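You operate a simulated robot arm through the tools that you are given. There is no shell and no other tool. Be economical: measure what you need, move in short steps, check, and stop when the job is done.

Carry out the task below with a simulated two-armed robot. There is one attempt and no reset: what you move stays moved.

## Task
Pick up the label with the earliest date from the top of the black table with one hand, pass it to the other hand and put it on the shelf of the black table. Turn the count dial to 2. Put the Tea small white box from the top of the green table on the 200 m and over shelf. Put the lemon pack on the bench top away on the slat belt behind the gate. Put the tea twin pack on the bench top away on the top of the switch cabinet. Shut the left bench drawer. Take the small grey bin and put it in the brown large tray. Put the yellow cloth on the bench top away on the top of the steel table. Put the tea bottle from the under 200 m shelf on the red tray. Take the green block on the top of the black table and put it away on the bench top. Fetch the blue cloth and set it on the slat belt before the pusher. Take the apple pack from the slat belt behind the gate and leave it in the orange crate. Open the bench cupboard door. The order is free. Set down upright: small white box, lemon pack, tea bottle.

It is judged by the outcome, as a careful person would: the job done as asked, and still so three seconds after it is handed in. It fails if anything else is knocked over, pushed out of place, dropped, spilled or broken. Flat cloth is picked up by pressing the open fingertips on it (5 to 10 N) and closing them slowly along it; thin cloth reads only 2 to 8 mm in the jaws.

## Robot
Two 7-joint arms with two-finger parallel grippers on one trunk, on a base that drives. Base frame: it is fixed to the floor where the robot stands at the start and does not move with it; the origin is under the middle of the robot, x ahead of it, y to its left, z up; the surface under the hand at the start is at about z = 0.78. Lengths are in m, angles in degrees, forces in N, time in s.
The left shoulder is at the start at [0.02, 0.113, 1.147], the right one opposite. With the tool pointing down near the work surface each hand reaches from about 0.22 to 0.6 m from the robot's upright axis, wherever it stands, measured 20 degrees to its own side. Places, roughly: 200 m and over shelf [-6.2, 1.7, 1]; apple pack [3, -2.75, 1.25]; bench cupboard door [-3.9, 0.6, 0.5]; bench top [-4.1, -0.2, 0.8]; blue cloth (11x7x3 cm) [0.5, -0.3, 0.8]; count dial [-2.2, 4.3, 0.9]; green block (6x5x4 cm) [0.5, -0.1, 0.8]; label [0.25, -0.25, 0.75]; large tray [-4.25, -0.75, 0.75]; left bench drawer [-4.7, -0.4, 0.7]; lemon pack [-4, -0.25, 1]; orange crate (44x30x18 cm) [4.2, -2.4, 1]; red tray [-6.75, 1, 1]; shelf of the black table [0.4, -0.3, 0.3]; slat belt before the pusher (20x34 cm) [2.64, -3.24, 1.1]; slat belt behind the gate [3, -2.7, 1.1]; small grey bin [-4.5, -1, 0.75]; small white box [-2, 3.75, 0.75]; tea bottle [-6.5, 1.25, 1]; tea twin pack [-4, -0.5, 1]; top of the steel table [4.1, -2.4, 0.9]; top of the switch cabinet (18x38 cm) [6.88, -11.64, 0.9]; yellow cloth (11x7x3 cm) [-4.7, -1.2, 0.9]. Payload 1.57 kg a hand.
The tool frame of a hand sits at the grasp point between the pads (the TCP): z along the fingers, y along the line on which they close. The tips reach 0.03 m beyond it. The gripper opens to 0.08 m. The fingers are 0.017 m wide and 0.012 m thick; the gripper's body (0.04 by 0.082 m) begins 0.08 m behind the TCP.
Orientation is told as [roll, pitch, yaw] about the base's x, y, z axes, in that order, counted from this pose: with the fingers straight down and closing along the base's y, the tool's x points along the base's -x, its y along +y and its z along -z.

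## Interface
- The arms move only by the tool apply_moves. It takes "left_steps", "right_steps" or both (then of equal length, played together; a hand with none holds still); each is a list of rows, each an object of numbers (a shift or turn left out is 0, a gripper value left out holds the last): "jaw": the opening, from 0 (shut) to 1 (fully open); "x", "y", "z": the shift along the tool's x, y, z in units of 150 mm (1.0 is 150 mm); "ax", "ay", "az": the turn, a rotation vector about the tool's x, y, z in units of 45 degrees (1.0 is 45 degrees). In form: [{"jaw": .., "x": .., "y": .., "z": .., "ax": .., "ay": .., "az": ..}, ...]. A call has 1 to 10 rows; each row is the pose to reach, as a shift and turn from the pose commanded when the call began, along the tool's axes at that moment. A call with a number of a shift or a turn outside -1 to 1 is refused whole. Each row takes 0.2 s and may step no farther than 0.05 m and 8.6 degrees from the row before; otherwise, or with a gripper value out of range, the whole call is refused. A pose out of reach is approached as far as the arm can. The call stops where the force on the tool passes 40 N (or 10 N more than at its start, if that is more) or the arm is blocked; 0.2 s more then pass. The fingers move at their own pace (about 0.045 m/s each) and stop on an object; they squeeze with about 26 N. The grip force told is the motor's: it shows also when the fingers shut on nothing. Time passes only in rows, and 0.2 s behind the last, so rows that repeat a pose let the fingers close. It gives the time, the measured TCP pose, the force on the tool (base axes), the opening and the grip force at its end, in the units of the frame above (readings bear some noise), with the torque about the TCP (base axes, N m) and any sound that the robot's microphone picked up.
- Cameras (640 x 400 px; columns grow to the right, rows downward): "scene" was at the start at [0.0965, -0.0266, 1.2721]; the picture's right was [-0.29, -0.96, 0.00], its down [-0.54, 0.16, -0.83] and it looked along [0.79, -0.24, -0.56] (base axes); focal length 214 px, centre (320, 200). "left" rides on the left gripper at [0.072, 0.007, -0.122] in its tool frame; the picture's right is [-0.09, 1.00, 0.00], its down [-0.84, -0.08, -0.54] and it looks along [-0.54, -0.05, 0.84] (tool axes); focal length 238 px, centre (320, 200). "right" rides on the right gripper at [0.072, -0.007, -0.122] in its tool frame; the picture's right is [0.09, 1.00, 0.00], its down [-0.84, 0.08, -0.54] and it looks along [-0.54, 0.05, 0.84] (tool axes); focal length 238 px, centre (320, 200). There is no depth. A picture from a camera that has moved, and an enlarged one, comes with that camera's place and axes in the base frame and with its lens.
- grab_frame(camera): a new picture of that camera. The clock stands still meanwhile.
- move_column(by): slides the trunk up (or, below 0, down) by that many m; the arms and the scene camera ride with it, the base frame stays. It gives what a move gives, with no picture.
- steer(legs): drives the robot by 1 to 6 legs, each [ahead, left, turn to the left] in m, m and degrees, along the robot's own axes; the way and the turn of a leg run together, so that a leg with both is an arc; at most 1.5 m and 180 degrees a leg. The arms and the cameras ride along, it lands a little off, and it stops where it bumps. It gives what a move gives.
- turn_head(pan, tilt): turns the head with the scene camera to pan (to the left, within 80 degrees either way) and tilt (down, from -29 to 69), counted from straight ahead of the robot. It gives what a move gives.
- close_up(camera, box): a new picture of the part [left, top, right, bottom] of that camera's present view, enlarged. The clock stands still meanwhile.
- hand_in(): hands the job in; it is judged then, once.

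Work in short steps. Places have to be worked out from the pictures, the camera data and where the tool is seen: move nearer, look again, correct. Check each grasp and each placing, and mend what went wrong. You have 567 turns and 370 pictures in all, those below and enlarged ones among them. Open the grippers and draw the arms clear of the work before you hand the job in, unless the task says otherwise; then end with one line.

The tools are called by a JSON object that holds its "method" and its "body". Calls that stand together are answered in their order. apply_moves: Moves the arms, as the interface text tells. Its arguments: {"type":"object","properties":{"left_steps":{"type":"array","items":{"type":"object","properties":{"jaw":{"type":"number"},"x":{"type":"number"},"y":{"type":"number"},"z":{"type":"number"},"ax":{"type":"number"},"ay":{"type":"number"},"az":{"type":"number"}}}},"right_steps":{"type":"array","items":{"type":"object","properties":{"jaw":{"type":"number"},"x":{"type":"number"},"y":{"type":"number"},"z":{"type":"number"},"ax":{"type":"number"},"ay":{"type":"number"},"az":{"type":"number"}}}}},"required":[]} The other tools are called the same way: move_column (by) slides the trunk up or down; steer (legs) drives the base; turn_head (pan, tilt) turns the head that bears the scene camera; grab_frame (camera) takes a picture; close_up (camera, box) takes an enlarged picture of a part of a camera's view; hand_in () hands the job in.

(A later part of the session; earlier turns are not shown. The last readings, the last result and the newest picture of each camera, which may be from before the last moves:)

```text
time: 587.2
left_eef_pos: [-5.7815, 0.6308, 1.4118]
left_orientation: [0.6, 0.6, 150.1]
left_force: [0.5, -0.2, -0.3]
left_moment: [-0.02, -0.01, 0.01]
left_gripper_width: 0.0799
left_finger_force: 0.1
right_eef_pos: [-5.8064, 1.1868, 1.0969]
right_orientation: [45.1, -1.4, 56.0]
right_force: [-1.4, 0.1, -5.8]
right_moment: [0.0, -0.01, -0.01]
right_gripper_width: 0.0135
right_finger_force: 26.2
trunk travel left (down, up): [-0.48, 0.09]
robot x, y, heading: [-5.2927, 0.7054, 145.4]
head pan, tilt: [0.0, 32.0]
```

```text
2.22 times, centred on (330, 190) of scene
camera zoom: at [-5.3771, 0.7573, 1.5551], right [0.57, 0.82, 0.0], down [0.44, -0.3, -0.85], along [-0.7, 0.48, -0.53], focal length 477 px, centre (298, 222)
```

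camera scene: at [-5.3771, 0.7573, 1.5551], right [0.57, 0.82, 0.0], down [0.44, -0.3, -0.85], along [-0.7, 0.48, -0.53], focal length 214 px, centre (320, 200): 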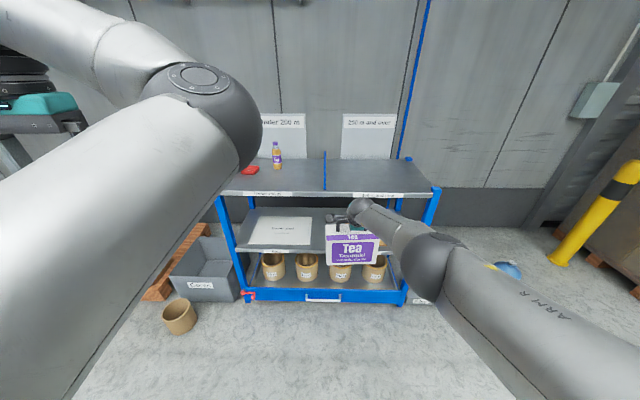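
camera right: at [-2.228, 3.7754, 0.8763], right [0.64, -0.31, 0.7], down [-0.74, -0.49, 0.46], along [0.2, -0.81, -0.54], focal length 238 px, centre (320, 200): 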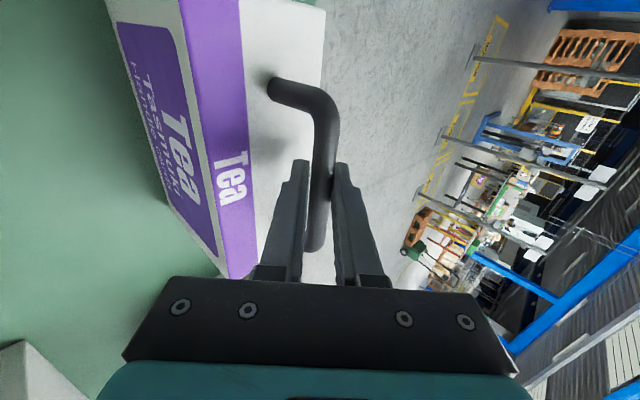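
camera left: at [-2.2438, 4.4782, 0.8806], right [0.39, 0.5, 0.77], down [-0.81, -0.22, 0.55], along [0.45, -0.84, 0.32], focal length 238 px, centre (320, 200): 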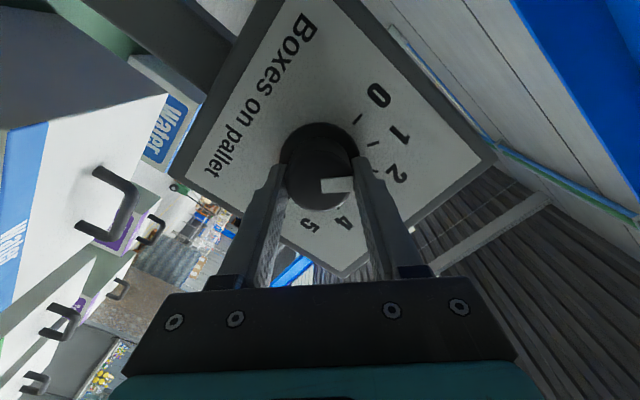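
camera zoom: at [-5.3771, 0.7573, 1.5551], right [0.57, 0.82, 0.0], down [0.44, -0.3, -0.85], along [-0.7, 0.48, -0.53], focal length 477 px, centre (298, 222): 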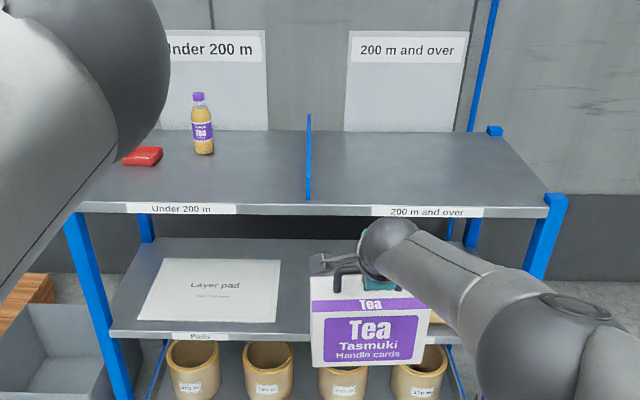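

Right half of the top shelf is "200 m and over" (shelf z≈1.0, L from -2.45 to -1.9). Raise the box, then drive so it is above that half.

{"method": "move_column", "body": {"by": 0.09}}

{"method": "apply_moves", "body": {"right_steps": [{"y": 0.15, "z": -0.15}, {"y": 0.3, "z": -0.3}, {"y": 0.45, "z": -0.45}, {"y": 0.45, "z": -0.45}], "left_steps": [{"x": 0.1}, {"x": 0.2}, {"x": 0.3}, {"x": 0.3}]}}

{"method": "steer", "body": {"legs": [[0.25, -0.22, 0]]}}

{"method": "grab_frame", "body": {"camera": "right"}}

{"method": "grab_frame", "body": {"camera": "scene"}}

```text
time: 588.4
left_eef_pos: [-5.7828, 0.63, 1.5028]
left_orientation: [0.6, 0.5, 150.2]
left_force: [-0.6, -0.3, -0.3]
left_moment: [0.02, 0.03, 0.0]
left_gripper_width: 0.0799
left_finger_force: 0.0
right_eef_pos: [-5.8082, 1.1869, 1.1862]
right_orientation: [44.9, -1.4, 55.9]
right_force: [0.2, 0.7, -5.8]
right_moment: [0.0, -0.01, 0.01]
right_gripper_width: 0.0134
right_finger_force: 25.8
trunk travel left (down, up): [-0.57, 0.0]
robot x, y, heading: [-5.2936, 0.7018, 145.2]
head pan, tilt: [0.0, 32.0]
```

```text
time: 589.4
left_eef_pos: [-5.7432, 0.608, 1.5025]
left_orientation: [0.6, 0.5, 150.2]
left_force: [-0.5, 0.8, 1.3]
left_moment: [-0.04, -0.02, -0.01]
left_gripper_width: 0.0799
left_finger_force: 0.1
right_eef_pos: [-5.8109, 1.1848, 1.2821]
right_orientation: [45.0, -1.4, 55.9]
right_force: [0.0, 1.4, -5.0]
right_moment: [-0.02, -0.03, 0.02]
right_gripper_width: 0.0137
right_finger_force: 26.5
trunk travel left (down, up): [-0.57, 0.0]
robot x, y, heading: [-5.2955, 0.702, 145.6]
head pan, tilt: [0.0, 32.0]
```

```text
time: 591.6
left_eef_pos: [-5.8252, 0.9303, 1.5026]
left_orientation: [0.5, 0.6, 150.3]
left_force: [0.1, -0.1, 0.9]
left_moment: [-0.01, -0.03, -0.04]
left_gripper_width: 0.0801
left_finger_force: 0.0
right_eef_pos: [-5.8968, 1.5064, 1.2829]
right_orientation: [45.1, -1.4, 56.1]
right_force: [-0.7, 0.2, -4.5]
right_moment: [-0.05, 0.0, 0.0]
right_gripper_width: 0.0135
right_finger_force: 25.5
trunk travel left (down, up): [-0.57, 0.0]
robot x, y, heading: [-5.3783, 1.0248, 145.6]
head pan, tilt: [0.0, 32.0]
```

```text
170 pictures are left
camera right: at [-5.8619, 1.3939, 1.3617], right [-0.64, 0.3, 0.7], down [0.73, 0.5, 0.46], along [-0.21, 0.81, -0.55], focal length 238 px, centre (320, 200)
```

right: 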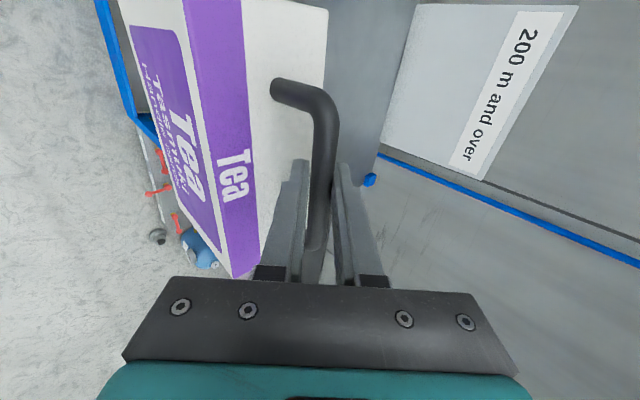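

```text
169 pictures are left
camera scene: at [-5.4619, 1.0804, 1.6451], right [0.56, 0.83, 0.0], down [0.44, -0.3, -0.85], along [-0.7, 0.48, -0.53], focal length 214 px, centre (320, 200)
```

scene: 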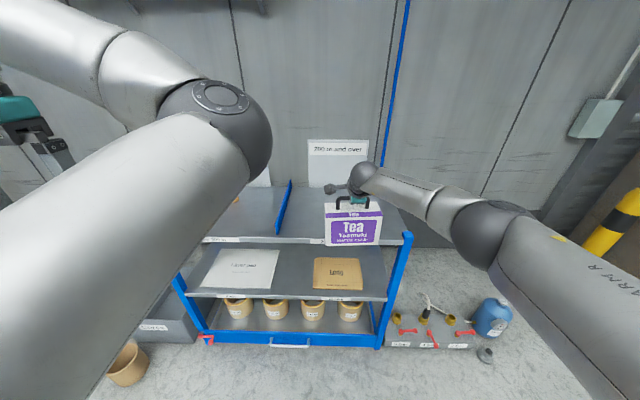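

TCP lateral position is right. Drive 0.28 m ahead over the shelf, then lower by the trunk.

{"method": "steer", "body": {"legs": [[0.28, 0, 0]]}}

{"method": "move_column", "body": {"by": -0.08}}

{"method": "turn_head", "body": {"pan": -15, "tilt": 45}}

{"method": "grab_frame", "body": {"camera": "scene"}}

{"method": "grab_frame", "body": {"camera": "right"}}

```text
time: 593.6
left_eef_pos: [-6.0556, 1.0906, 1.501]
left_orientation: [0.6, 0.5, 150.0]
left_force: [-0.2, -1.2, -0.3]
left_moment: [0.01, -0.01, 0.02]
left_gripper_width: 0.08
left_finger_force: 0.0
right_eef_pos: [-6.123, 1.6664, 1.2824]
right_orientation: [45.0, -1.4, 55.7]
right_force: [-0.1, -0.4, -4.8]
right_moment: [-0.02, -0.02, 0.01]
right_gripper_width: 0.0133
right_finger_force: 26.1
trunk travel left (down, up): [-0.57, 0.0]
robot x, y, heading: [-5.6088, 1.1823, 145.3]
head pan, tilt: [0.0, 32.0]
```

```text
time: 594.8
left_eef_pos: [-6.057, 1.0912, 1.4226]
left_orientation: [0.6, 0.6, 150.1]
left_force: [0.7, 0.3, 0.5]
left_moment: [-0.01, 0.0, 0.02]
left_gripper_width: 0.08
left_finger_force: 0.0
right_eef_pos: [-6.1222, 1.6676, 1.2037]
right_orientation: [45.1, -1.4, 55.9]
right_force: [-0.5, 0.1, -4.8]
right_moment: [-0.01, 0.03, 0.04]
right_gripper_width: 0.0134
right_finger_force: 25.6
trunk travel left (down, up): [-0.49, 0.08]
robot x, y, heading: [-5.606, 1.1836, 145.4]
head pan, tilt: [0.0, 32.0]
```

```text
time: 595.5
left_eef_pos: [-6.0563, 1.0903, 1.422]
left_orientation: [0.6, 0.6, 150.0]
left_force: [0.2, -1.0, 0.3]
left_moment: [-0.02, 0.01, -0.01]
left_gripper_width: 0.08
left_finger_force: 0.1
right_eef_pos: [-6.1241, 1.6665, 1.2025]
right_orientation: [45.0, -1.5, 55.8]
right_force: [-0.8, -0.6, -5.3]
right_moment: [-0.01, -0.02, 0.02]
right_gripper_width: 0.0134
right_finger_force: 25.5
trunk travel left (down, up): [-0.49, 0.08]
robot x, y, heading: [-5.6122, 1.1799, 145.2]
head pan, tilt: [-15.0, 45.0]
```

```text
168 pictures are left
camera scene: at [-5.6703, 1.2499, 1.5457], right [0.76, 0.65, 0.0], down [0.46, -0.54, -0.71], along [-0.46, 0.54, -0.71], focal length 214 px, centre (320, 200)
```

scene: 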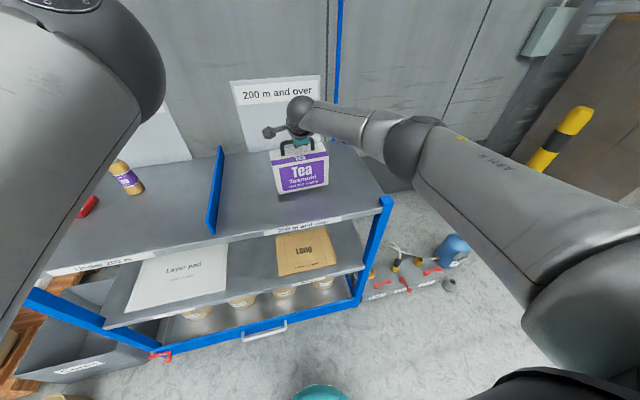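

```text
167 pictures are left
camera right: at [-6.0895, 1.5546, 1.2815], right [-0.64, 0.31, 0.7], down [0.74, 0.5, 0.46], along [-0.21, 0.81, -0.55], focal length 238 px, centre (320, 200)
```

right: 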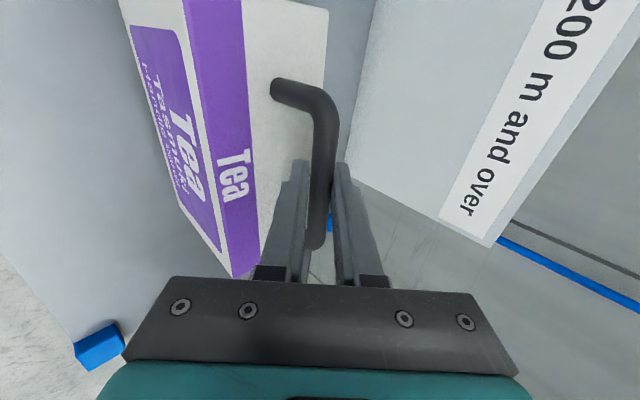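

Box is well over the shelf. Lower with the arm until contact.

{"method": "apply_moves", "body": {"right_steps": [{"y": -0.07, "z": 0.07}, {"y": -0.14, "z": 0.14}, {"y": -0.21, "z": 0.21}, {"y": -0.26, "z": 0.26}, {"y": -0.31, "z": 0.31}, {"y": -0.36, "z": 0.36}]}}

{"method": "grab_frame", "body": {"camera": "scene"}}

```text
time: 596.4
left_eef_pos: [-6.0549, 1.0915, 1.423]
left_orientation: [0.6, 0.4, 149.9]
left_force: [-0.4, 0.3, -1.0]
left_moment: [-0.03, -0.05, -0.01]
left_gripper_width: 0.08
left_finger_force: 0.0
right_eef_pos: [-6.1287, 1.6752, 1.1766]
right_orientation: [47.4, -1.2, 55.6]
right_force: [4.7, -0.3, 14.2]
right_moment: [-0.28, 0.12, -0.16]
right_gripper_width: 0.0136
right_finger_force: 25.8
trunk travel left (down, up): [-0.49, 0.08]
robot x, y, heading: [-5.6113, 1.1816, 145.1]
head pan, tilt: [-15.0, 45.0]
stopped in row 4 (right hand): the force on the tool passed its limit at 45 N (the readings are from after the stop); the commanded pose is now the measured one
```

```text
166 pictures are left
camera scene: at [-5.6694, 1.2497, 1.5457], right [0.76, 0.65, 0.0], down [0.46, -0.54, -0.71], along [-0.46, 0.54, -0.71], focal length 214 px, centre (320, 200)
```

scene: 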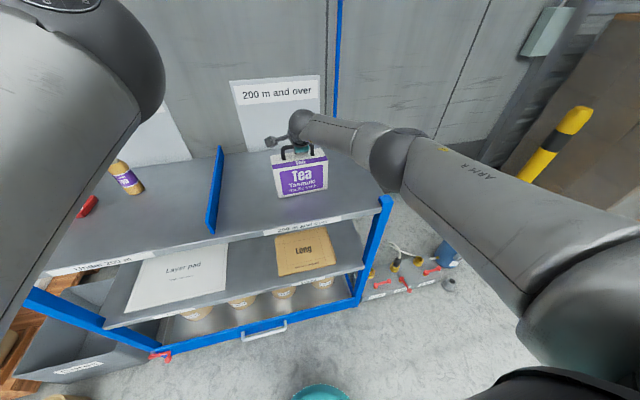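

Contact. Ease a few mm, open, and withdraw along the tool axis.

{"method": "apply_moves", "body": {"right_steps": [{"y": 0.015, "z": -0.015}, {"y": 0.015, "z": -0.015, "jaw": 0.3}, {"y": 0.015, "z": -0.015, "jaw": 0.5}, {"y": 0.015, "z": -0.015, "jaw": 0.55}, {"y": 0.015, "z": -0.015, "jaw": 0.55}]}}

{"method": "grab_frame", "body": {"camera": "right"}}

```text
time: 597.6
left_eef_pos: [-6.0564, 1.0896, 1.4227]
left_orientation: [0.6, 0.5, 150.0]
left_force: [0.6, -0.9, -0.2]
left_moment: [0.0, 0.02, 0.01]
left_gripper_width: 0.0799
left_finger_force: 0.0
right_eef_pos: [-6.1291, 1.6736, 1.1756]
right_orientation: [46.8, -1.4, 55.8]
right_force: [0.1, -0.3, -1.1]
right_moment: [0.0, 0.03, -0.02]
right_gripper_width: 0.0442
right_finger_force: 0.2
trunk travel left (down, up): [-0.49, 0.08]
robot x, y, heading: [-5.6111, 1.178, 145.2]
head pan, tilt: [-15.0, 45.0]
```

```text
165 pictures are left
camera right: at [-6.0935, 1.5593, 1.2523], right [-0.62, 0.29, 0.72], down [0.75, 0.49, 0.45], along [-0.22, 0.82, -0.53], focal length 238 px, centre (320, 200)
```

right: 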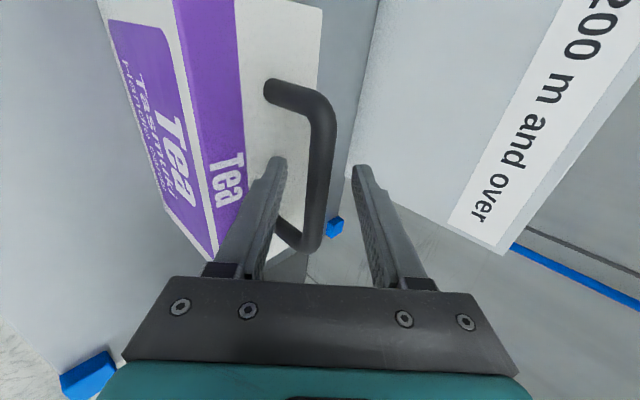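

The box stands free of the fingers. Withdraw along the tool axis.

{"method": "apply_moves", "body": {"right_steps": [{"z": -0.15}, {"z": -0.35}, {"z": -0.6}, {"z": -0.85}, {"z": -1, "y": 0.1}, {"z": -1, "y": 0.3}]}}

{"method": "steer", "body": {"legs": [[-0.35, 0, 0]]}}

{"method": "grab_frame", "body": {"camera": "scene"}}

```text
time: 599.0
left_eef_pos: [-6.0573, 1.0913, 1.422]
left_orientation: [0.6, 0.6, 150.0]
left_force: [0.5, 0.6, 0.6]
left_moment: [-0.01, 0.0, -0.03]
left_gripper_width: 0.0801
left_finger_force: 0.0
right_eef_pos: [-6.0659, 1.6256, 1.3117]
right_orientation: [46.8, -1.5, 55.7]
right_force: [-0.3, 0.5, 0.2]
right_moment: [0.01, -0.06, -0.01]
right_gripper_width: 0.0439
right_finger_force: 0.0
trunk travel left (down, up): [-0.49, 0.08]
robot x, y, heading: [-5.6116, 1.1832, 145.4]
head pan, tilt: [-15.0, 45.0]
```

```text
time: 601.3
left_eef_pos: [-5.767, 0.89, 1.4225]
left_orientation: [0.6, 0.6, 149.8]
left_force: [-0.6, -0.3, -0.5]
left_moment: [0.0, 0.02, -0.03]
left_gripper_width: 0.0799
left_finger_force: 0.1
right_eef_pos: [-5.7754, 1.4262, 1.3113]
right_orientation: [47.0, -1.3, 55.7]
right_force: [0.6, -0.2, 0.3]
right_moment: [0.01, 0.01, 0.01]
right_gripper_width: 0.0439
right_finger_force: 0.0
trunk travel left (down, up): [-0.49, 0.08]
robot x, y, heading: [-5.3225, 0.9799, 145.1]
head pan, tilt: [-15.0, 45.0]
```

```text
164 pictures are left
camera scene: at [-5.38, 1.0485, 1.5457], right [0.77, 0.64, 0.0], down [0.46, -0.54, -0.71], along [-0.46, 0.54, -0.71], focal length 214 px, centre (320, 200)
```

scene: 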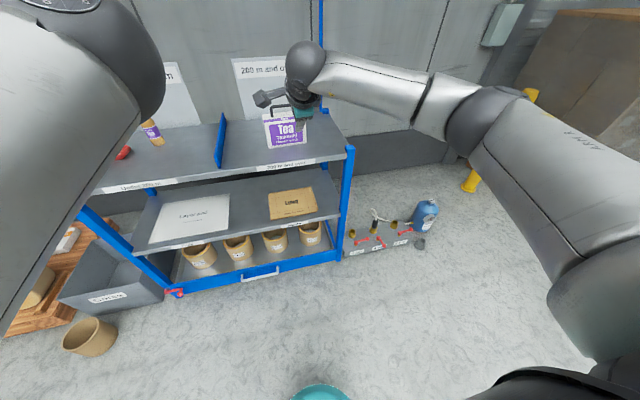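

The Tea box stands on the "200 m and over" shelf. Now the tea bottle ≈(-6.556,1.247): move left/nearer and tilt the left hand 35° forward.

{"method": "steer", "body": {"legs": [[0, 0.24, 0], [0.35, 0, 0]]}}

{"method": "apply_moves", "body": {"left_steps": [{"ay": -0.17, "az": 0.03}, {"ay": -0.34, "az": 0.06}, {"ay": -0.51, "az": 0.1}, {"ay": -0.68, "az": 0.1}, {"ay": -0.8, "az": 0.1}, {"ay": -0.8, "az": 0.1}]}}

{"method": "turn_head", "body": {"pan": 15, "tilt": 40}}

{"method": "grab_frame", "body": {"camera": "left"}}

{"method": "grab_frame", "body": {"camera": "scene"}}

```text
time: 604.9
left_eef_pos: [-6.1903, 0.9021, 1.422]
left_orientation: [0.6, 0.4, 149.4]
left_force: [-0.3, -0.4, 0.4]
left_moment: [-0.06, -0.02, -0.01]
left_gripper_width: 0.0798
left_finger_force: 0.1
right_eef_pos: [-6.1935, 1.438, 1.311]
right_orientation: [46.8, -1.2, 55.1]
right_force: [-0.5, 0.1, 0.4]
right_moment: [-0.01, -0.05, 0.0]
right_gripper_width: 0.0441
right_finger_force: 0.1
trunk travel left (down, up): [-0.49, 0.08]
robot x, y, heading: [-5.7452, 0.9869, 144.4]
head pan, tilt: [-15.0, 45.0]
```

```text
time: 606.3
left_eef_pos: [-6.1909, 0.901, 1.4223]
left_orientation: [2.4, -35.4, 143.8]
left_force: [-0.2, 0.2, -0.3]
left_moment: [-0.02, 0.03, 0.01]
left_gripper_width: 0.0796
left_finger_force: 0.1
left hand out of reach, approached as far as the arm can: row 4, 5, 6
right_eef_pos: [-6.1932, 1.4375, 1.3106]
right_orientation: [46.8, -1.3, 55.0]
right_force: [-0.4, 0.1, -0.1]
right_moment: [0.02, 0.04, 0.0]
right_gripper_width: 0.0443
right_finger_force: 0.1
trunk travel left (down, up): [-0.49, 0.08]
robot x, y, heading: [-5.7415, 0.9906, 144.6]
head pan, tilt: [-15.0, 45.0]
```

```text
time: 607.3
left_eef_pos: [-6.1909, 0.9002, 1.4225]
left_orientation: [2.3, -35.4, 143.8]
left_force: [0.8, -0.5, 0.6]
left_moment: [-0.04, 0.02, 0.02]
left_gripper_width: 0.0799
left_finger_force: 0.0
right_eef_pos: [-6.1929, 1.4386, 1.311]
right_orientation: [46.8, -1.3, 55.1]
right_force: [-0.7, 0.5, -0.7]
right_moment: [0.0, -0.02, 0.02]
right_gripper_width: 0.0438
right_finger_force: 0.1
trunk travel left (down, up): [-0.49, 0.08]
robot x, y, heading: [-5.7421, 0.9917, 144.6]
head pan, tilt: [15.0, 40.0]
```

```text
163 pictures are left
camera left: at [-6.0868, 0.8216, 1.4807], right [-0.63, -0.77, 0.09], down [-0.24, 0.3, 0.92], along [-0.74, 0.56, -0.37], focal length 238 px, centre (320, 200)
```

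left: 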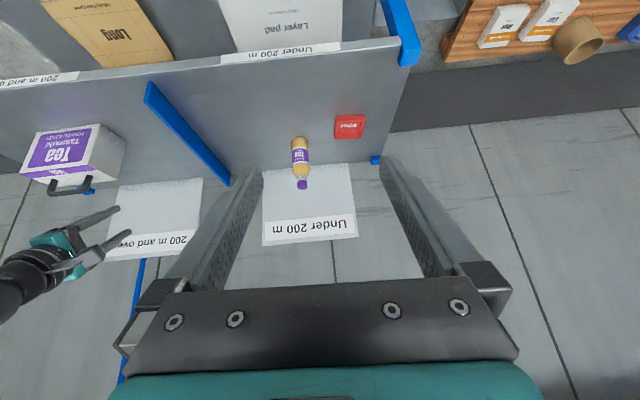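

```text
162 pictures are left
camera scene: at [-5.829, 1.025, 1.5529], right [0.35, 0.94, 0.0], down [0.6, -0.22, -0.77], along [-0.72, 0.27, -0.64], focal length 214 px, centre (320, 200)
```

scene: 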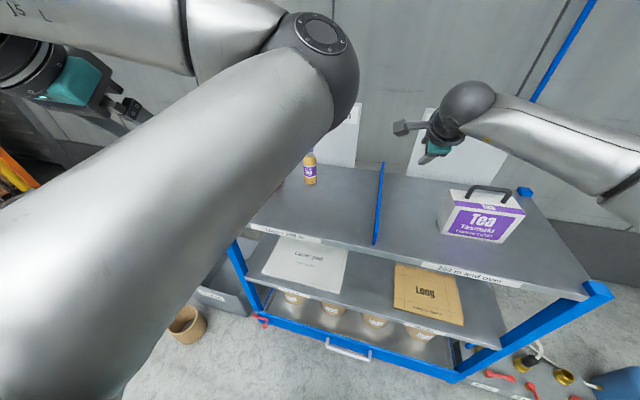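

Bottle ≈(-6.575,1.255), top z≈1.157; red tray ≈(-6.646,1.10). Creep 0.18 m closer, then reach down with the left hand.

{"method": "steer", "body": {"legs": [[0.18, 0, 0.8]]}}

{"method": "apply_moves", "body": {"left_steps": [{"z": 0.25, "y": -0.1, "x": -0.1}, {"z": 0.5, "y": -0.2, "x": -0.2}, {"z": 0.75, "y": -0.3, "x": -0.3}, {"z": 0.95, "y": -0.4, "x": -0.4}, {"z": 0.95, "y": -0.4, "x": -0.4}]}}

{"method": "grab_frame", "body": {"camera": "left"}}

```text
time: 608.8
left_eef_pos: [-6.3343, 0.9961, 1.4223]
left_orientation: [2.4, -35.4, 144.7]
left_force: [-0.2, 0.4, 0.0]
left_moment: [0.0, 0.03, -0.03]
left_gripper_width: 0.08
left_finger_force: 0.1
right_eef_pos: [-6.345, 1.5351, 1.3111]
right_orientation: [46.8, -1.2, 55.9]
right_force: [-1.0, 0.3, -0.3]
right_moment: [0.01, 0.0, 0.01]
right_gripper_width: 0.044
right_finger_force: 0.1
trunk travel left (down, up): [-0.49, 0.08]
robot x, y, heading: [-5.8872, 1.0889, 145.3]
head pan, tilt: [15.0, 40.0]
```

```text
time: 610.0
left_eef_pos: [-6.431, 1.1159, 1.3323]
left_orientation: [2.4, -35.5, 144.6]
left_force: [0.0, -0.1, 0.1]
left_moment: [0.05, 0.01, 0.0]
left_gripper_width: 0.0797
left_finger_force: 0.1
left hand out of reach, approached as far as the arm can: row 1, 2, 3, 4, 5
right_eef_pos: [-6.3446, 1.5347, 1.3117]
right_orientation: [46.8, -1.3, 55.8]
right_force: [-1.2, -0.9, 0.4]
right_moment: [-0.01, -0.02, -0.03]
right_gripper_width: 0.044
right_finger_force: 0.1
trunk travel left (down, up): [-0.49, 0.08]
robot x, y, heading: [-5.8896, 1.0911, 145.4]
head pan, tilt: [15.0, 40.0]
```

```text
161 pictures are left
camera left: at [-6.3258, 1.0374, 1.3894], right [-0.62, -0.78, 0.09], down [-0.24, 0.29, 0.92], along [-0.75, 0.55, -0.37], focal length 238 px, centre (320, 200)
```

left: 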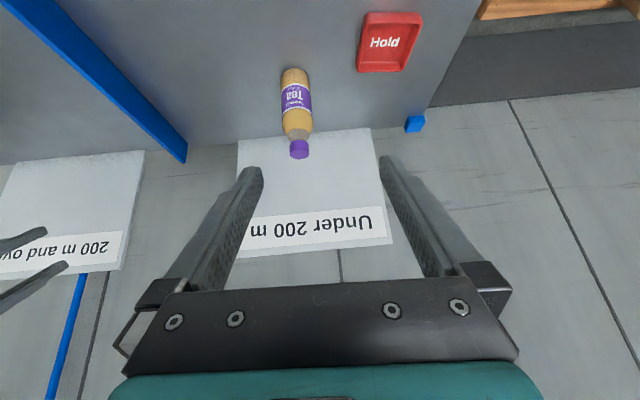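

Retract the right hand and lower the trunk 0.2 m for reach.

{"method": "apply_moves", "body": {"right_steps": [{"z": -0.25, "y": -0.1}, {"z": -0.5, "y": -0.2}, {"z": -0.75, "y": -0.3}, {"z": -1, "y": -0.4}, {"z": -1, "y": -0.4}]}}

{"method": "move_column", "body": {"by": -0.15}}

{"method": "grab_frame", "body": {"camera": "left"}}

{"method": "grab_frame", "body": {"camera": "scene"}}

```text
time: 611.2
left_eef_pos: [-6.4307, 1.1146, 1.3316]
left_orientation: [2.5, -35.3, 144.5]
left_force: [0.3, 0.2, 0.6]
left_moment: [0.03, -0.03, -0.01]
left_gripper_width: 0.0798
left_finger_force: 0.0
right_eef_pos: [-6.221, 1.4468, 1.3692]
right_orientation: [46.8, -1.3, 55.9]
right_force: [0.3, 1.5, 0.7]
right_moment: [-0.01, 0.0, 0.0]
right_gripper_width: 0.044
right_finger_force: 0.1
trunk travel left (down, up): [-0.49, 0.08]
robot x, y, heading: [-5.8864, 1.0924, 145.4]
head pan, tilt: [15.0, 40.0]
```

```text
time: 612.9
left_eef_pos: [-6.4307, 1.1146, 1.1809]
left_orientation: [2.4, -35.4, 144.5]
left_force: [0.0, 0.6, 0.0]
left_moment: [-0.01, 0.01, -0.03]
left_gripper_width: 0.0799
left_finger_force: 0.0
right_eef_pos: [-6.2201, 1.4482, 1.2199]
right_orientation: [46.8, -1.4, 55.9]
right_force: [0.0, 0.3, 0.6]
right_moment: [0.03, -0.01, 0.02]
right_gripper_width: 0.0439
right_finger_force: 0.2
trunk travel left (down, up): [-0.34, 0.23]
robot x, y, heading: [-5.8867, 1.0908, 145.3]
head pan, tilt: [15.0, 40.0]
```

```text
160 pictures are left
camera left: at [-6.3256, 1.0373, 1.2398], right [-0.62, -0.78, 0.09], down [-0.24, 0.3, 0.92], along [-0.75, 0.55, -0.37], focal length 238 px, centre (320, 200)
```

left: 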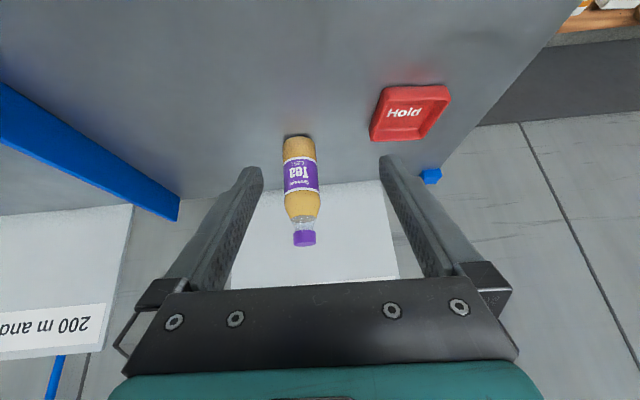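

```text
159 pictures are left
camera scene: at [-5.9745, 1.1252, 1.403], right [0.34, 0.94, 0.0], down [0.61, -0.22, -0.77], along [-0.72, 0.26, -0.64], focal length 214 px, centre (320, 200)
```

scene: 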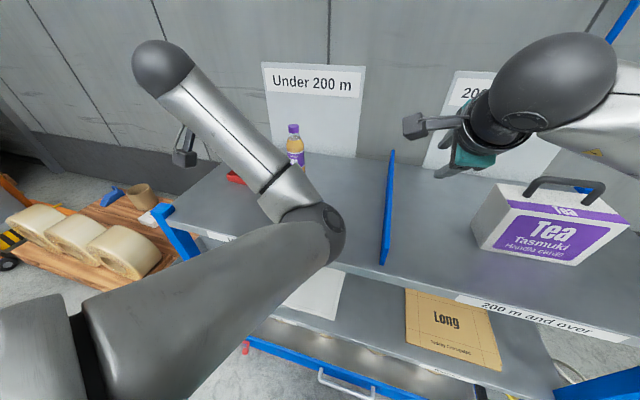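

Lower beside, align laterally, then slide forward around the bottle.

{"method": "apply_moves", "body": {"left_steps": [{"y": -0.1, "z": 0.1, "x": 0.07}, {"y": -0.19, "z": 0.25, "x": 0.17}, {"y": -0.19, "z": 0.43, "x": 0.3}, {"y": -0.19, "z": 0.43, "x": 0.3}]}}

{"method": "apply_moves", "body": {"left_steps": [{"z": 0.15, "x": -0.21}, {"z": 0.3, "x": -0.42}, {"z": 0.4, "x": -0.56}, {"z": 0.4, "x": -0.56}]}}

{"method": "grab_frame", "body": {"camera": "left"}}

```text
time: 614.1
left_eef_pos: [-6.4362, 1.1234, 1.1323]
left_orientation: [3.8, -39.2, 146.0]
left_force: [-0.1, 0.5, 0.1]
left_moment: [-0.02, -0.01, 0.01]
left_gripper_width: 0.0797
left_finger_force: 0.0
right_eef_pos: [-6.2211, 1.4482, 1.2202]
right_orientation: [46.8, -1.3, 55.8]
right_force: [0.6, 0.7, -0.3]
right_moment: [0.0, -0.02, 0.02]
right_gripper_width: 0.0437
right_finger_force: 0.0
trunk travel left (down, up): [-0.34, 0.23]
robot x, y, heading: [-5.8892, 1.0931, 145.4]
head pan, tilt: [15.0, 40.0]
stopped in row 4 (left hand): the arm was blocked; the commanded pose is now the measured one
```

```text
time: 615.1
left_eef_pos: [-6.5219, 1.1818, 1.1367]
left_orientation: [3.4, -38.9, 145.8]
left_force: [-0.2, -0.7, 0.6]
left_moment: [0.02, 0.01, 0.01]
left_gripper_width: 0.08
left_finger_force: 0.1
right_eef_pos: [-6.2199, 1.4484, 1.2199]
right_orientation: [46.9, -1.3, 56.0]
right_force: [-0.1, 0.2, 0.4]
right_moment: [0.01, 0.01, 0.01]
right_gripper_width: 0.044
right_finger_force: 0.2
trunk travel left (down, up): [-0.34, 0.23]
robot x, y, heading: [-5.8911, 1.0916, 145.3]
head pan, tilt: [15.0, 40.0]
```

```text
158 pictures are left
camera left: at [-6.4109, 1.1069, 1.1869], right [-0.59, -0.8, 0.1], down [-0.2, 0.27, 0.94], along [-0.79, 0.53, -0.31], focal length 238 px, centre (320, 200)
```

left: 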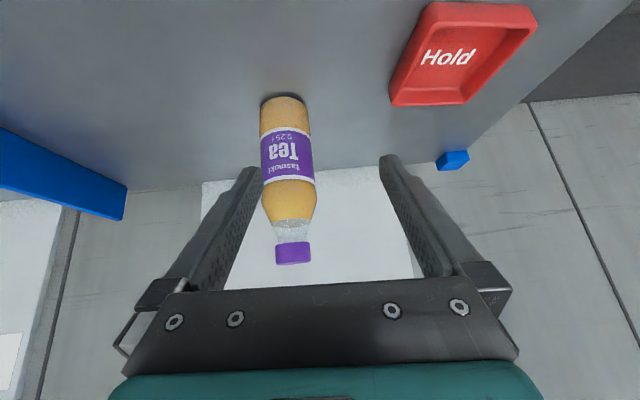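

Bottle is 2.6 cm to the right; shift the robot right by that, then go forward 8 cm and close.

{"method": "steer", "body": {"legs": [[0, -0.027, 0]]}}

{"method": "grab_frame", "body": {"camera": "left"}}

```text
time: 615.9
left_eef_pos: [-6.5052, 1.2035, 1.1374]
left_orientation: [3.5, -38.9, 145.8]
left_force: [0.3, -0.3, 0.5]
left_moment: [-0.03, 0.04, 0.02]
left_gripper_width: 0.0796
left_finger_force: 0.1
right_eef_pos: [-6.2054, 1.4719, 1.2184]
right_orientation: [46.7, -1.1, 56.0]
right_force: [0.3, 0.0, 0.0]
right_moment: [-0.02, 0.02, 0.03]
right_gripper_width: 0.0442
right_finger_force: 0.0
trunk travel left (down, up): [-0.34, 0.23]
robot x, y, heading: [-5.8723, 1.1123, 145.2]
head pan, tilt: [15.0, 40.0]
```

```text
157 pictures are left
camera left: at [-6.3948, 1.1296, 1.1873], right [-0.59, -0.8, 0.11], down [-0.2, 0.27, 0.94], along [-0.79, 0.53, -0.31], focal length 238 px, centre (320, 200)
```

left: 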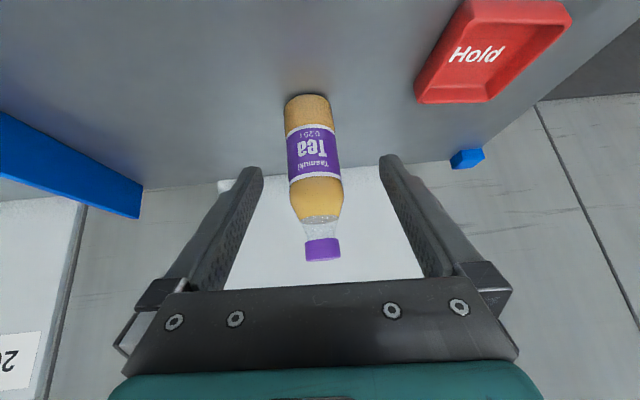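

{"method": "apply_moves", "body": {"left_steps": [{"z": 0.2, "x": -0.08}, {"z": 0.4, "x": -0.16}, {"z": 0.57, "x": -0.23}, {"z": 0.57, "x": -0.23}]}}

{"method": "grab_frame", "body": {"camera": "left"}}

```text
time: 616.9
left_eef_pos: [-6.5757, 1.2429, 1.0921]
left_orientation: [3.3, -39.0, 145.9]
left_force: [-0.3, 0.5, -0.2]
left_moment: [0.02, 0.0, 0.01]
left_gripper_width: 0.08
left_finger_force: 0.0
right_eef_pos: [-6.2053, 1.4696, 1.2194]
right_orientation: [46.9, -1.3, 56.0]
right_force: [-0.7, -0.4, 0.1]
right_moment: [0.0, -0.01, 0.01]
right_gripper_width: 0.044
right_finger_force: 0.0
trunk travel left (down, up): [-0.34, 0.23]
robot x, y, heading: [-5.871, 1.1171, 145.4]
head pan, tilt: [15.0, 40.0]
```

```text
156 pictures are left
camera left: at [-6.4649, 1.1685, 1.1423], right [-0.59, -0.8, 0.1], down [-0.2, 0.27, 0.94], along [-0.79, 0.53, -0.31], focal length 238 px, centre (320, 200)
```

left: 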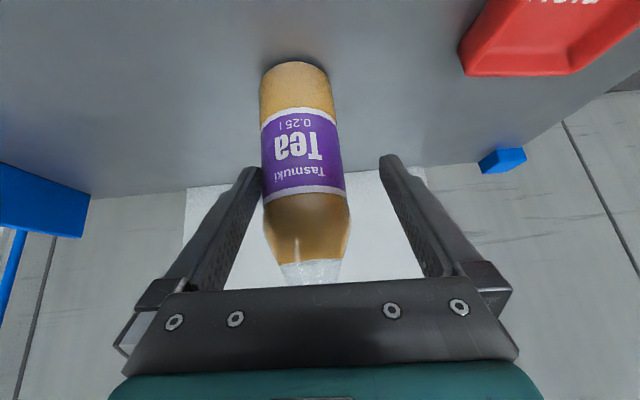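

Centre by 1 cm and close.

{"method": "apply_moves", "body": {"left_steps": [{"y": -0.08}, {"y": -0.08}, {"y": -0.08, "jaw": 0.75}, {"y": -0.08, "jaw": 0.55}, {"y": -0.08, "jaw": 0.3}, {"y": -0.08, "jaw": 0.2}, {"y": -0.08, "jaw": 0.2}]}}

{"method": "grab_frame", "body": {"camera": "left"}}

```text
time: 618.5
left_eef_pos: [-6.568, 1.2534, 1.0937]
left_orientation: [3.3, -39.0, 145.8]
left_force: [0.0, 0.7, 1.4]
left_moment: [0.12, -0.03, 0.01]
left_gripper_width: 0.056
left_finger_force: 26.2
right_eef_pos: [-6.2046, 1.4701, 1.2183]
right_orientation: [46.9, -1.3, 55.9]
right_force: [-0.3, -0.2, -0.1]
right_moment: [-0.02, -0.02, -0.03]
right_gripper_width: 0.0438
right_finger_force: 0.0
trunk travel left (down, up): [-0.34, 0.23]
robot x, y, heading: [-5.8754, 1.1133, 145.4]
head pan, tilt: [15.0, 40.0]
```

```text
155 pictures are left
camera left: at [-6.4573, 1.1791, 1.1424], right [-0.59, -0.8, 0.1], down [-0.2, 0.27, 0.94], along [-0.79, 0.53, -0.31], focal length 238 px, centre (320, 200)
```

left: 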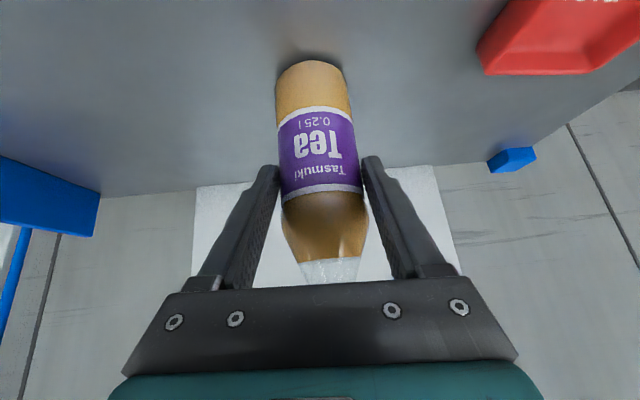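

Bottle held. Lift 7 cm with the trunk and strafe 17.5 cm left / 3.7 cm back to above the red tray.

{"method": "move_column", "body": {"by": 0.07}}

{"method": "steer", "body": {"legs": [[-0.037, 0.175, 0]]}}

{"method": "grab_frame", "body": {"camera": "left"}}

{"method": "turn_head", "body": {"pan": 30, "tilt": 35}}

{"method": "grab_frame", "body": {"camera": "scene"}}

```text
time: 619.6
left_eef_pos: [-6.5688, 1.2535, 1.1612]
left_orientation: [3.4, -38.9, 145.9]
left_force: [0.2, 0.3, -2.9]
left_moment: [0.0, -0.04, -0.01]
left_gripper_width: 0.0552
left_finger_force: 25.8
right_eef_pos: [-6.2058, 1.4696, 1.2893]
right_orientation: [46.7, -1.3, 55.8]
right_force: [-0.1, -0.2, -0.5]
right_moment: [-0.03, 0.01, 0.0]
right_gripper_width: 0.0441
right_finger_force: 0.0
trunk travel left (down, up): [-0.41, 0.16]
robot x, y, heading: [-5.8709, 1.1165, 145.4]
head pan, tilt: [15.0, 40.0]
```

```text
time: 621.1
left_eef_pos: [-6.6393, 1.0848, 1.1619]
left_orientation: [3.4, -39.0, 145.8]
left_force: [-0.3, -0.4, -3.0]
left_moment: [0.04, -0.04, -0.02]
left_gripper_width: 0.055
left_finger_force: 25.8
right_eef_pos: [-6.2765, 1.3033, 1.29]
right_orientation: [46.8, -1.2, 55.8]
right_force: [-0.7, 0.0, -0.8]
right_moment: [0.0, -0.03, -0.02]
right_gripper_width: 0.044
right_finger_force: 0.0
trunk travel left (down, up): [-0.41, 0.16]
robot x, y, heading: [-5.9422, 0.9433, 145.2]
head pan, tilt: [15.0, 40.0]
```

```text
154 pictures are left
camera left: at [-6.529, 1.011, 1.2119], right [-0.59, -0.8, 0.1], down [-0.2, 0.27, 0.94], along [-0.78, 0.53, -0.32], focal length 238 px, centre (320, 200)
```

left: 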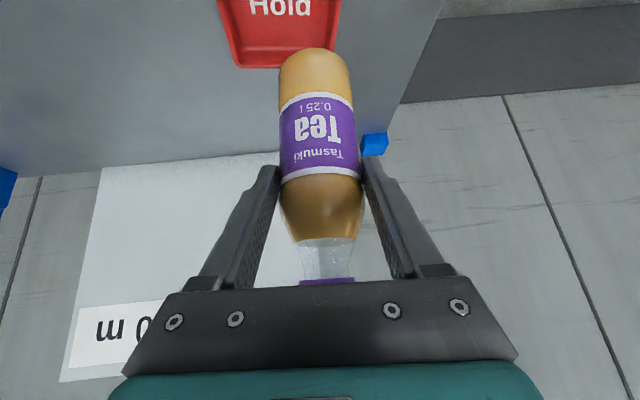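

```text
time: 621.9
left_eef_pos: [-6.6401, 1.0865, 1.1619]
left_orientation: [3.4, -38.9, 145.9]
left_force: [1.3, -0.6, -2.3]
left_moment: [0.0, -0.09, -0.05]
left_gripper_width: 0.0548
left_finger_force: 25.9
right_eef_pos: [-6.2757, 1.303, 1.2887]
right_orientation: [46.7, -1.3, 55.8]
right_force: [-0.3, 0.1, 0.4]
right_moment: [0.01, 0.03, 0.02]
right_gripper_width: 0.044
right_finger_force: 0.1
trunk travel left (down, up): [-0.41, 0.16]
robot x, y, heading: [-5.9483, 0.9489, 145.4]
head pan, tilt: [30.0, 35.0]
```

```text
153 pictures are left
camera scene: at [-6.0383, 0.9586, 1.4804], right [0.08, 1.0, 0.0], down [0.57, -0.05, -0.82], along [-0.82, 0.07, -0.57], focal length 214 px, centre (320, 200)
```

scene: 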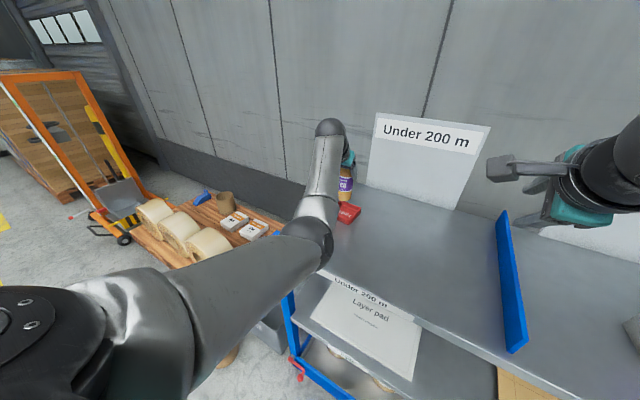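

Geometry puts the bottle right above the tray's centre. Lower 5 cm, then gently to contact.

{"method": "move_column", "body": {"by": -0.045}}

{"method": "grab_frame", "body": {"camera": "left"}}

{"method": "close_up", "body": {"camera": "scene", "box": [270, 90, 430, 250]}}

```text
time: 622.8
left_eef_pos: [-6.6393, 1.0872, 1.121]
left_orientation: [3.6, -39.5, 145.7]
left_force: [-1.1, 0.8, 15.4]
left_moment: [0.33, 0.46, 0.1]
left_gripper_width: 0.0549
left_finger_force: 25.7
right_eef_pos: [-6.2746, 1.3028, 1.2454]
right_orientation: [46.9, -1.2, 55.8]
right_force: [-0.8, -0.2, -0.2]
right_moment: [0.01, -0.02, 0.0]
right_gripper_width: 0.044
right_finger_force: 0.1
trunk travel left (down, up): [-0.365, 0.205]
robot x, y, heading: [-5.9427, 0.9499, 145.5]
head pan, tilt: [30.0, 35.0]
```

```text
152 pictures are left
camera left: at [-6.5282, 1.0115, 1.1698], right [-0.59, -0.8, 0.11], down [-0.19, 0.26, 0.95], along [-0.79, 0.53, -0.31], focal length 238 px, centre (320, 200)
```

left: 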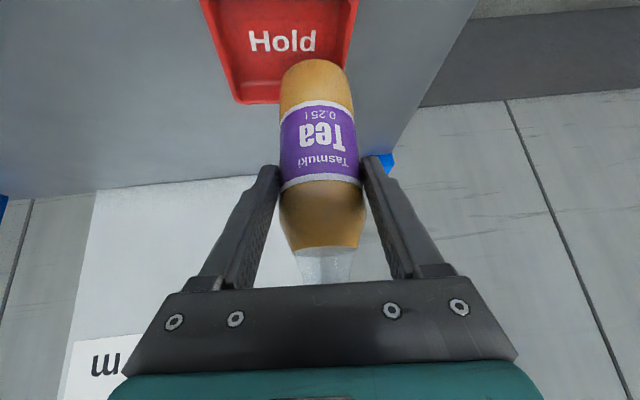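

```text
2.50 times, centred on (350, 170) of scene
camera zoom: at [-6.0367, 0.958, 1.4357], right [0.08, 1.0, 0.0], down [0.57, -0.05, -0.82], along [-0.82, 0.07, -0.57], focal length 536 px, centre (245, 275)
```

zoom: 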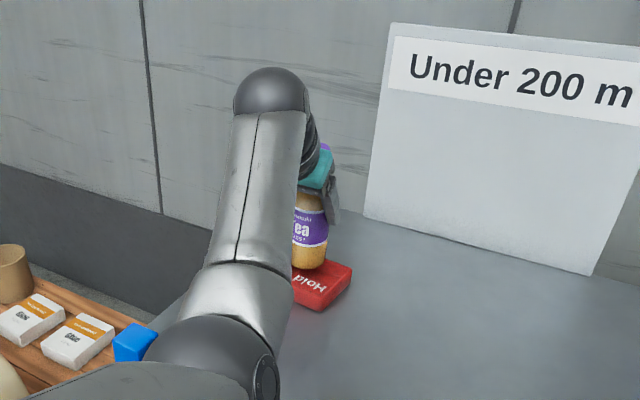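

It touched the tray's far-left rim. Raise 3 cm, shift 1.8 cm right and 1.5 cm back, and lower again.

{"method": "move_column", "body": {"by": 0.03}}

{"method": "apply_moves", "body": {"left_steps": [{"y": -0.06, "x": 0.04, "z": -0.03}, {"y": -0.12, "x": 0.078, "z": -0.063}, {"y": -0.12, "x": 0.078, "z": -0.063}]}}

{"method": "grab_frame", "body": {"camera": "left"}}

{"method": "close_up", "body": {"camera": "scene", "box": [270, 90, 430, 250]}}

```text
time: 623.5
left_eef_pos: [-6.64, 1.0873, 1.1449]
left_orientation: [3.3, -38.6, 145.9]
left_force: [0.6, -0.4, -3.1]
left_moment: [0.03, -0.05, 0.01]
left_gripper_width: 0.0546
left_finger_force: 26.0
right_eef_pos: [-6.2762, 1.3021, 1.2748]
right_orientation: [46.8, -1.4, 55.8]
right_force: [-0.1, 0.1, -0.2]
right_moment: [0.01, -0.04, -0.03]
right_gripper_width: 0.0437
right_finger_force: 0.0
trunk travel left (down, up): [-0.395, 0.175]
robot x, y, heading: [-5.9457, 0.9431, 145.4]
head pan, tilt: [30.0, 35.0]
```

```text
time: 624.3
left_eef_pos: [-6.6161, 1.0946, 1.1467]
left_orientation: [3.4, -38.9, 145.7]
left_force: [0.1, -0.4, -2.9]
left_moment: [0.02, -0.04, -0.01]
left_gripper_width: 0.055
left_finger_force: 25.3
right_eef_pos: [-6.2767, 1.3024, 1.2737]
right_orientation: [46.8, -1.3, 55.8]
right_force: [0.0, 0.3, -0.2]
right_moment: [-0.02, 0.02, -0.01]
right_gripper_width: 0.044
right_finger_force: 0.1
trunk travel left (down, up): [-0.395, 0.175]
robot x, y, heading: [-5.947, 0.9457, 145.6]
head pan, tilt: [30.0, 35.0]
```

```text
150 pictures are left
camera left: at [-6.5064, 1.019, 1.197], right [-0.59, -0.8, 0.1], down [-0.2, 0.27, 0.94], along [-0.79, 0.53, -0.32], focal length 238 px, centre (320, 200)
```

left: 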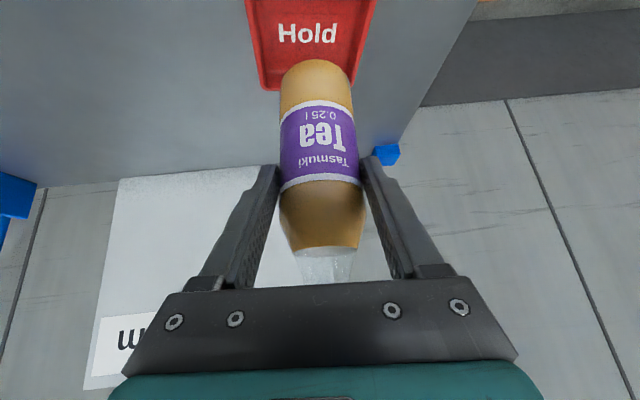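

```text
2.50 times, centred on (350, 170) of scene
camera zoom: at [-6.0384, 0.9584, 1.4654], right [0.08, 1.0, 0.0], down [0.57, -0.05, -0.82], along [-0.82, 0.07, -0.57], focal length 536 px, centre (245, 275)
```

zoom: 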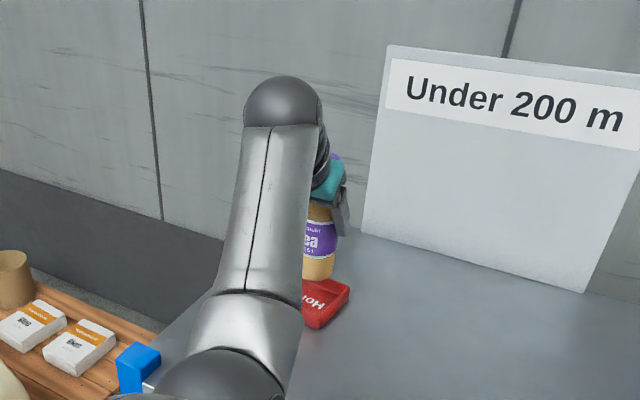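

Now the bottle lines up with the tray's centre. Lower.

{"method": "move_column", "body": {"by": -0.035}}

{"method": "apply_moves", "body": {"left_steps": [{"x": 0.02, "z": 0.025}, {"x": 0.04, "z": 0.05}, {"x": 0.06, "z": 0.075}, {"x": 0.08, "z": 0.1}]}}

{"method": "grab_frame", "body": {"camera": "left"}}

```text
time: 625.1
left_eef_pos: [-6.6171, 1.094, 1.1119]
left_orientation: [3.4, -38.9, 145.8]
left_force: [-0.2, 1.8, -2.8]
left_moment: [0.0, -0.05, 0.05]
left_gripper_width: 0.0547
left_finger_force: 25.9
right_eef_pos: [-6.2754, 1.3032, 1.239]
right_orientation: [46.7, -1.3, 55.8]
right_force: [-0.7, 1.0, 0.7]
right_moment: [0.0, -0.02, 0.04]
right_gripper_width: 0.0439
right_finger_force: 0.0
trunk travel left (down, up): [-0.36, 0.21]
robot x, y, heading: [-5.9438, 0.9466, 145.1]
head pan, tilt: [30.0, 35.0]
```

```text
time: 626.1
left_eef_pos: [-6.6181, 1.0936, 1.0981]
left_orientation: [3.5, -39.8, 145.8]
left_force: [-3.2, 2.1, 19.4]
left_moment: [0.5, 0.1, 0.08]
left_gripper_width: 0.0544
left_finger_force: 25.7
right_eef_pos: [-6.2741, 1.3046, 1.2397]
right_orientation: [46.9, -1.3, 55.8]
right_force: [0.9, -0.7, -0.1]
right_moment: [-0.02, 0.02, -0.01]
right_gripper_width: 0.0441
right_finger_force: 0.1
trunk travel left (down, up): [-0.36, 0.21]
robot x, y, heading: [-5.9433, 0.9439, 145.5]
head pan, tilt: [30.0, 35.0]
```

```text
148 pictures are left
camera left: at [-6.5063, 1.0192, 1.1471], right [-0.59, -0.8, 0.11], down [-0.19, 0.26, 0.95], along [-0.79, 0.54, -0.3], focal length 238 px, centre (320, 200)
```

left: 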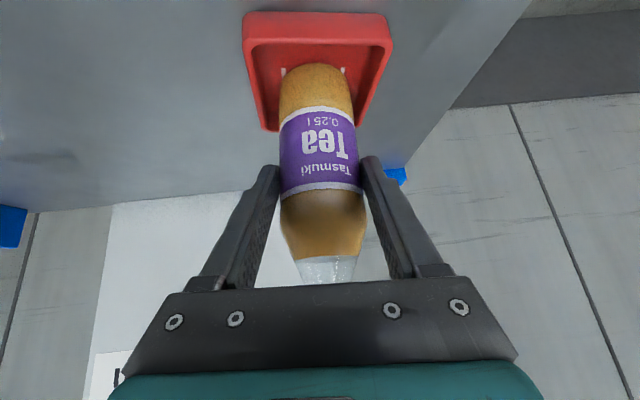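

The bottle's base is inside the tray on its floor. Ease and open slowly.

{"method": "apply_moves", "body": {"left_steps": [{"x": -0.02, "z": -0.025}, {"x": -0.02, "z": -0.025, "jaw": 0.74}, {"x": -0.02, "z": -0.025, "jaw": 0.85}, {"x": -0.02, "z": -0.025, "jaw": 1}, {"x": -0.02, "z": -0.025, "jaw": 1}]}}

{"method": "grab_frame", "body": {"camera": "left"}}

```text
time: 627.3
left_eef_pos: [-6.6171, 1.0921, 1.0971]
left_orientation: [3.4, -39.0, 145.9]
left_force: [-0.6, -1.1, 0.4]
left_moment: [0.04, -0.02, -0.04]
left_gripper_width: 0.0802
left_finger_force: 0.0
right_eef_pos: [-6.2761, 1.3014, 1.2386]
right_orientation: [46.7, -1.3, 55.8]
right_force: [-1.4, 0.3, 0.8]
right_moment: [-0.04, -0.04, 0.0]
right_gripper_width: 0.0439
right_finger_force: 0.0
trunk travel left (down, up): [-0.36, 0.21]
robot x, y, heading: [-5.9452, 0.9465, 145.5]
head pan, tilt: [30.0, 35.0]
```

```text
147 pictures are left
camera left: at [-6.5064, 1.0182, 1.1481], right [-0.59, -0.8, 0.1], down [-0.2, 0.27, 0.94], along [-0.79, 0.53, -0.32], focal length 238 px, centre (320, 200)
```

left: 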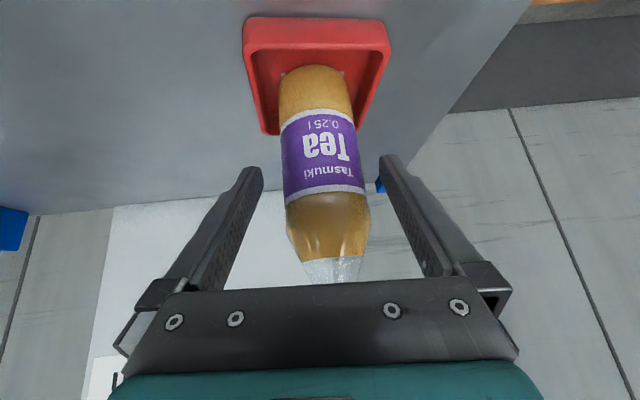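

Withdraw along the tool axis, then back the robot off.

{"method": "apply_moves", "body": {"left_steps": [{"z": -0.15}, {"z": -0.35}, {"z": -0.6}, {"z": -0.85}, {"z": -1}]}}

{"method": "steer", "body": {"legs": [[-0.45, 0, 0]]}}

{"method": "grab_frame", "body": {"camera": "scene"}}

```text
time: 628.5
left_eef_pos: [-6.5328, 1.0468, 1.2143]
left_orientation: [3.4, -38.9, 145.8]
left_force: [0.1, -1.0, 0.2]
left_moment: [0.01, -0.05, -0.02]
left_gripper_width: 0.0801
left_finger_force: 0.1
right_eef_pos: [-6.2757, 1.3015, 1.2399]
right_orientation: [47.0, -1.3, 55.8]
right_force: [0.2, -0.3, 0.0]
right_moment: [0.02, -0.01, 0.03]
right_gripper_width: 0.044
right_finger_force: 0.1
trunk travel left (down, up): [-0.36, 0.21]
robot x, y, heading: [-5.9445, 0.9414, 145.4]
head pan, tilt: [30.0, 35.0]
```

```text
time: 631.2
left_eef_pos: [-6.1646, 0.7937, 1.2122]
left_orientation: [3.4, -39.0, 145.8]
left_force: [0.5, -1.2, -0.6]
left_moment: [0.03, 0.03, -0.02]
left_gripper_width: 0.0799
left_finger_force: 0.2
right_eef_pos: [-5.908, 1.0485, 1.2408]
right_orientation: [47.0, -1.4, 55.9]
right_force: [0.0, 0.0, 0.7]
right_moment: [-0.01, -0.01, 0.0]
right_gripper_width: 0.0439
right_finger_force: 0.1
trunk travel left (down, up): [-0.36, 0.21]
robot x, y, heading: [-5.5781, 0.6926, 145.3]
head pan, tilt: [30.0, 35.0]
```

```text
146 pictures are left
camera scene: at [-5.6699, 0.7042, 1.4305], right [0.08, 1.0, 0.0], down [0.57, -0.05, -0.82], along [-0.82, 0.07, -0.57], focal length 214 px, centre (320, 200)
```

scene: 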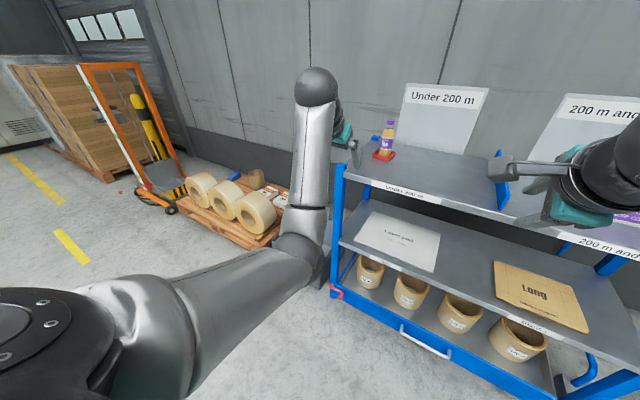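

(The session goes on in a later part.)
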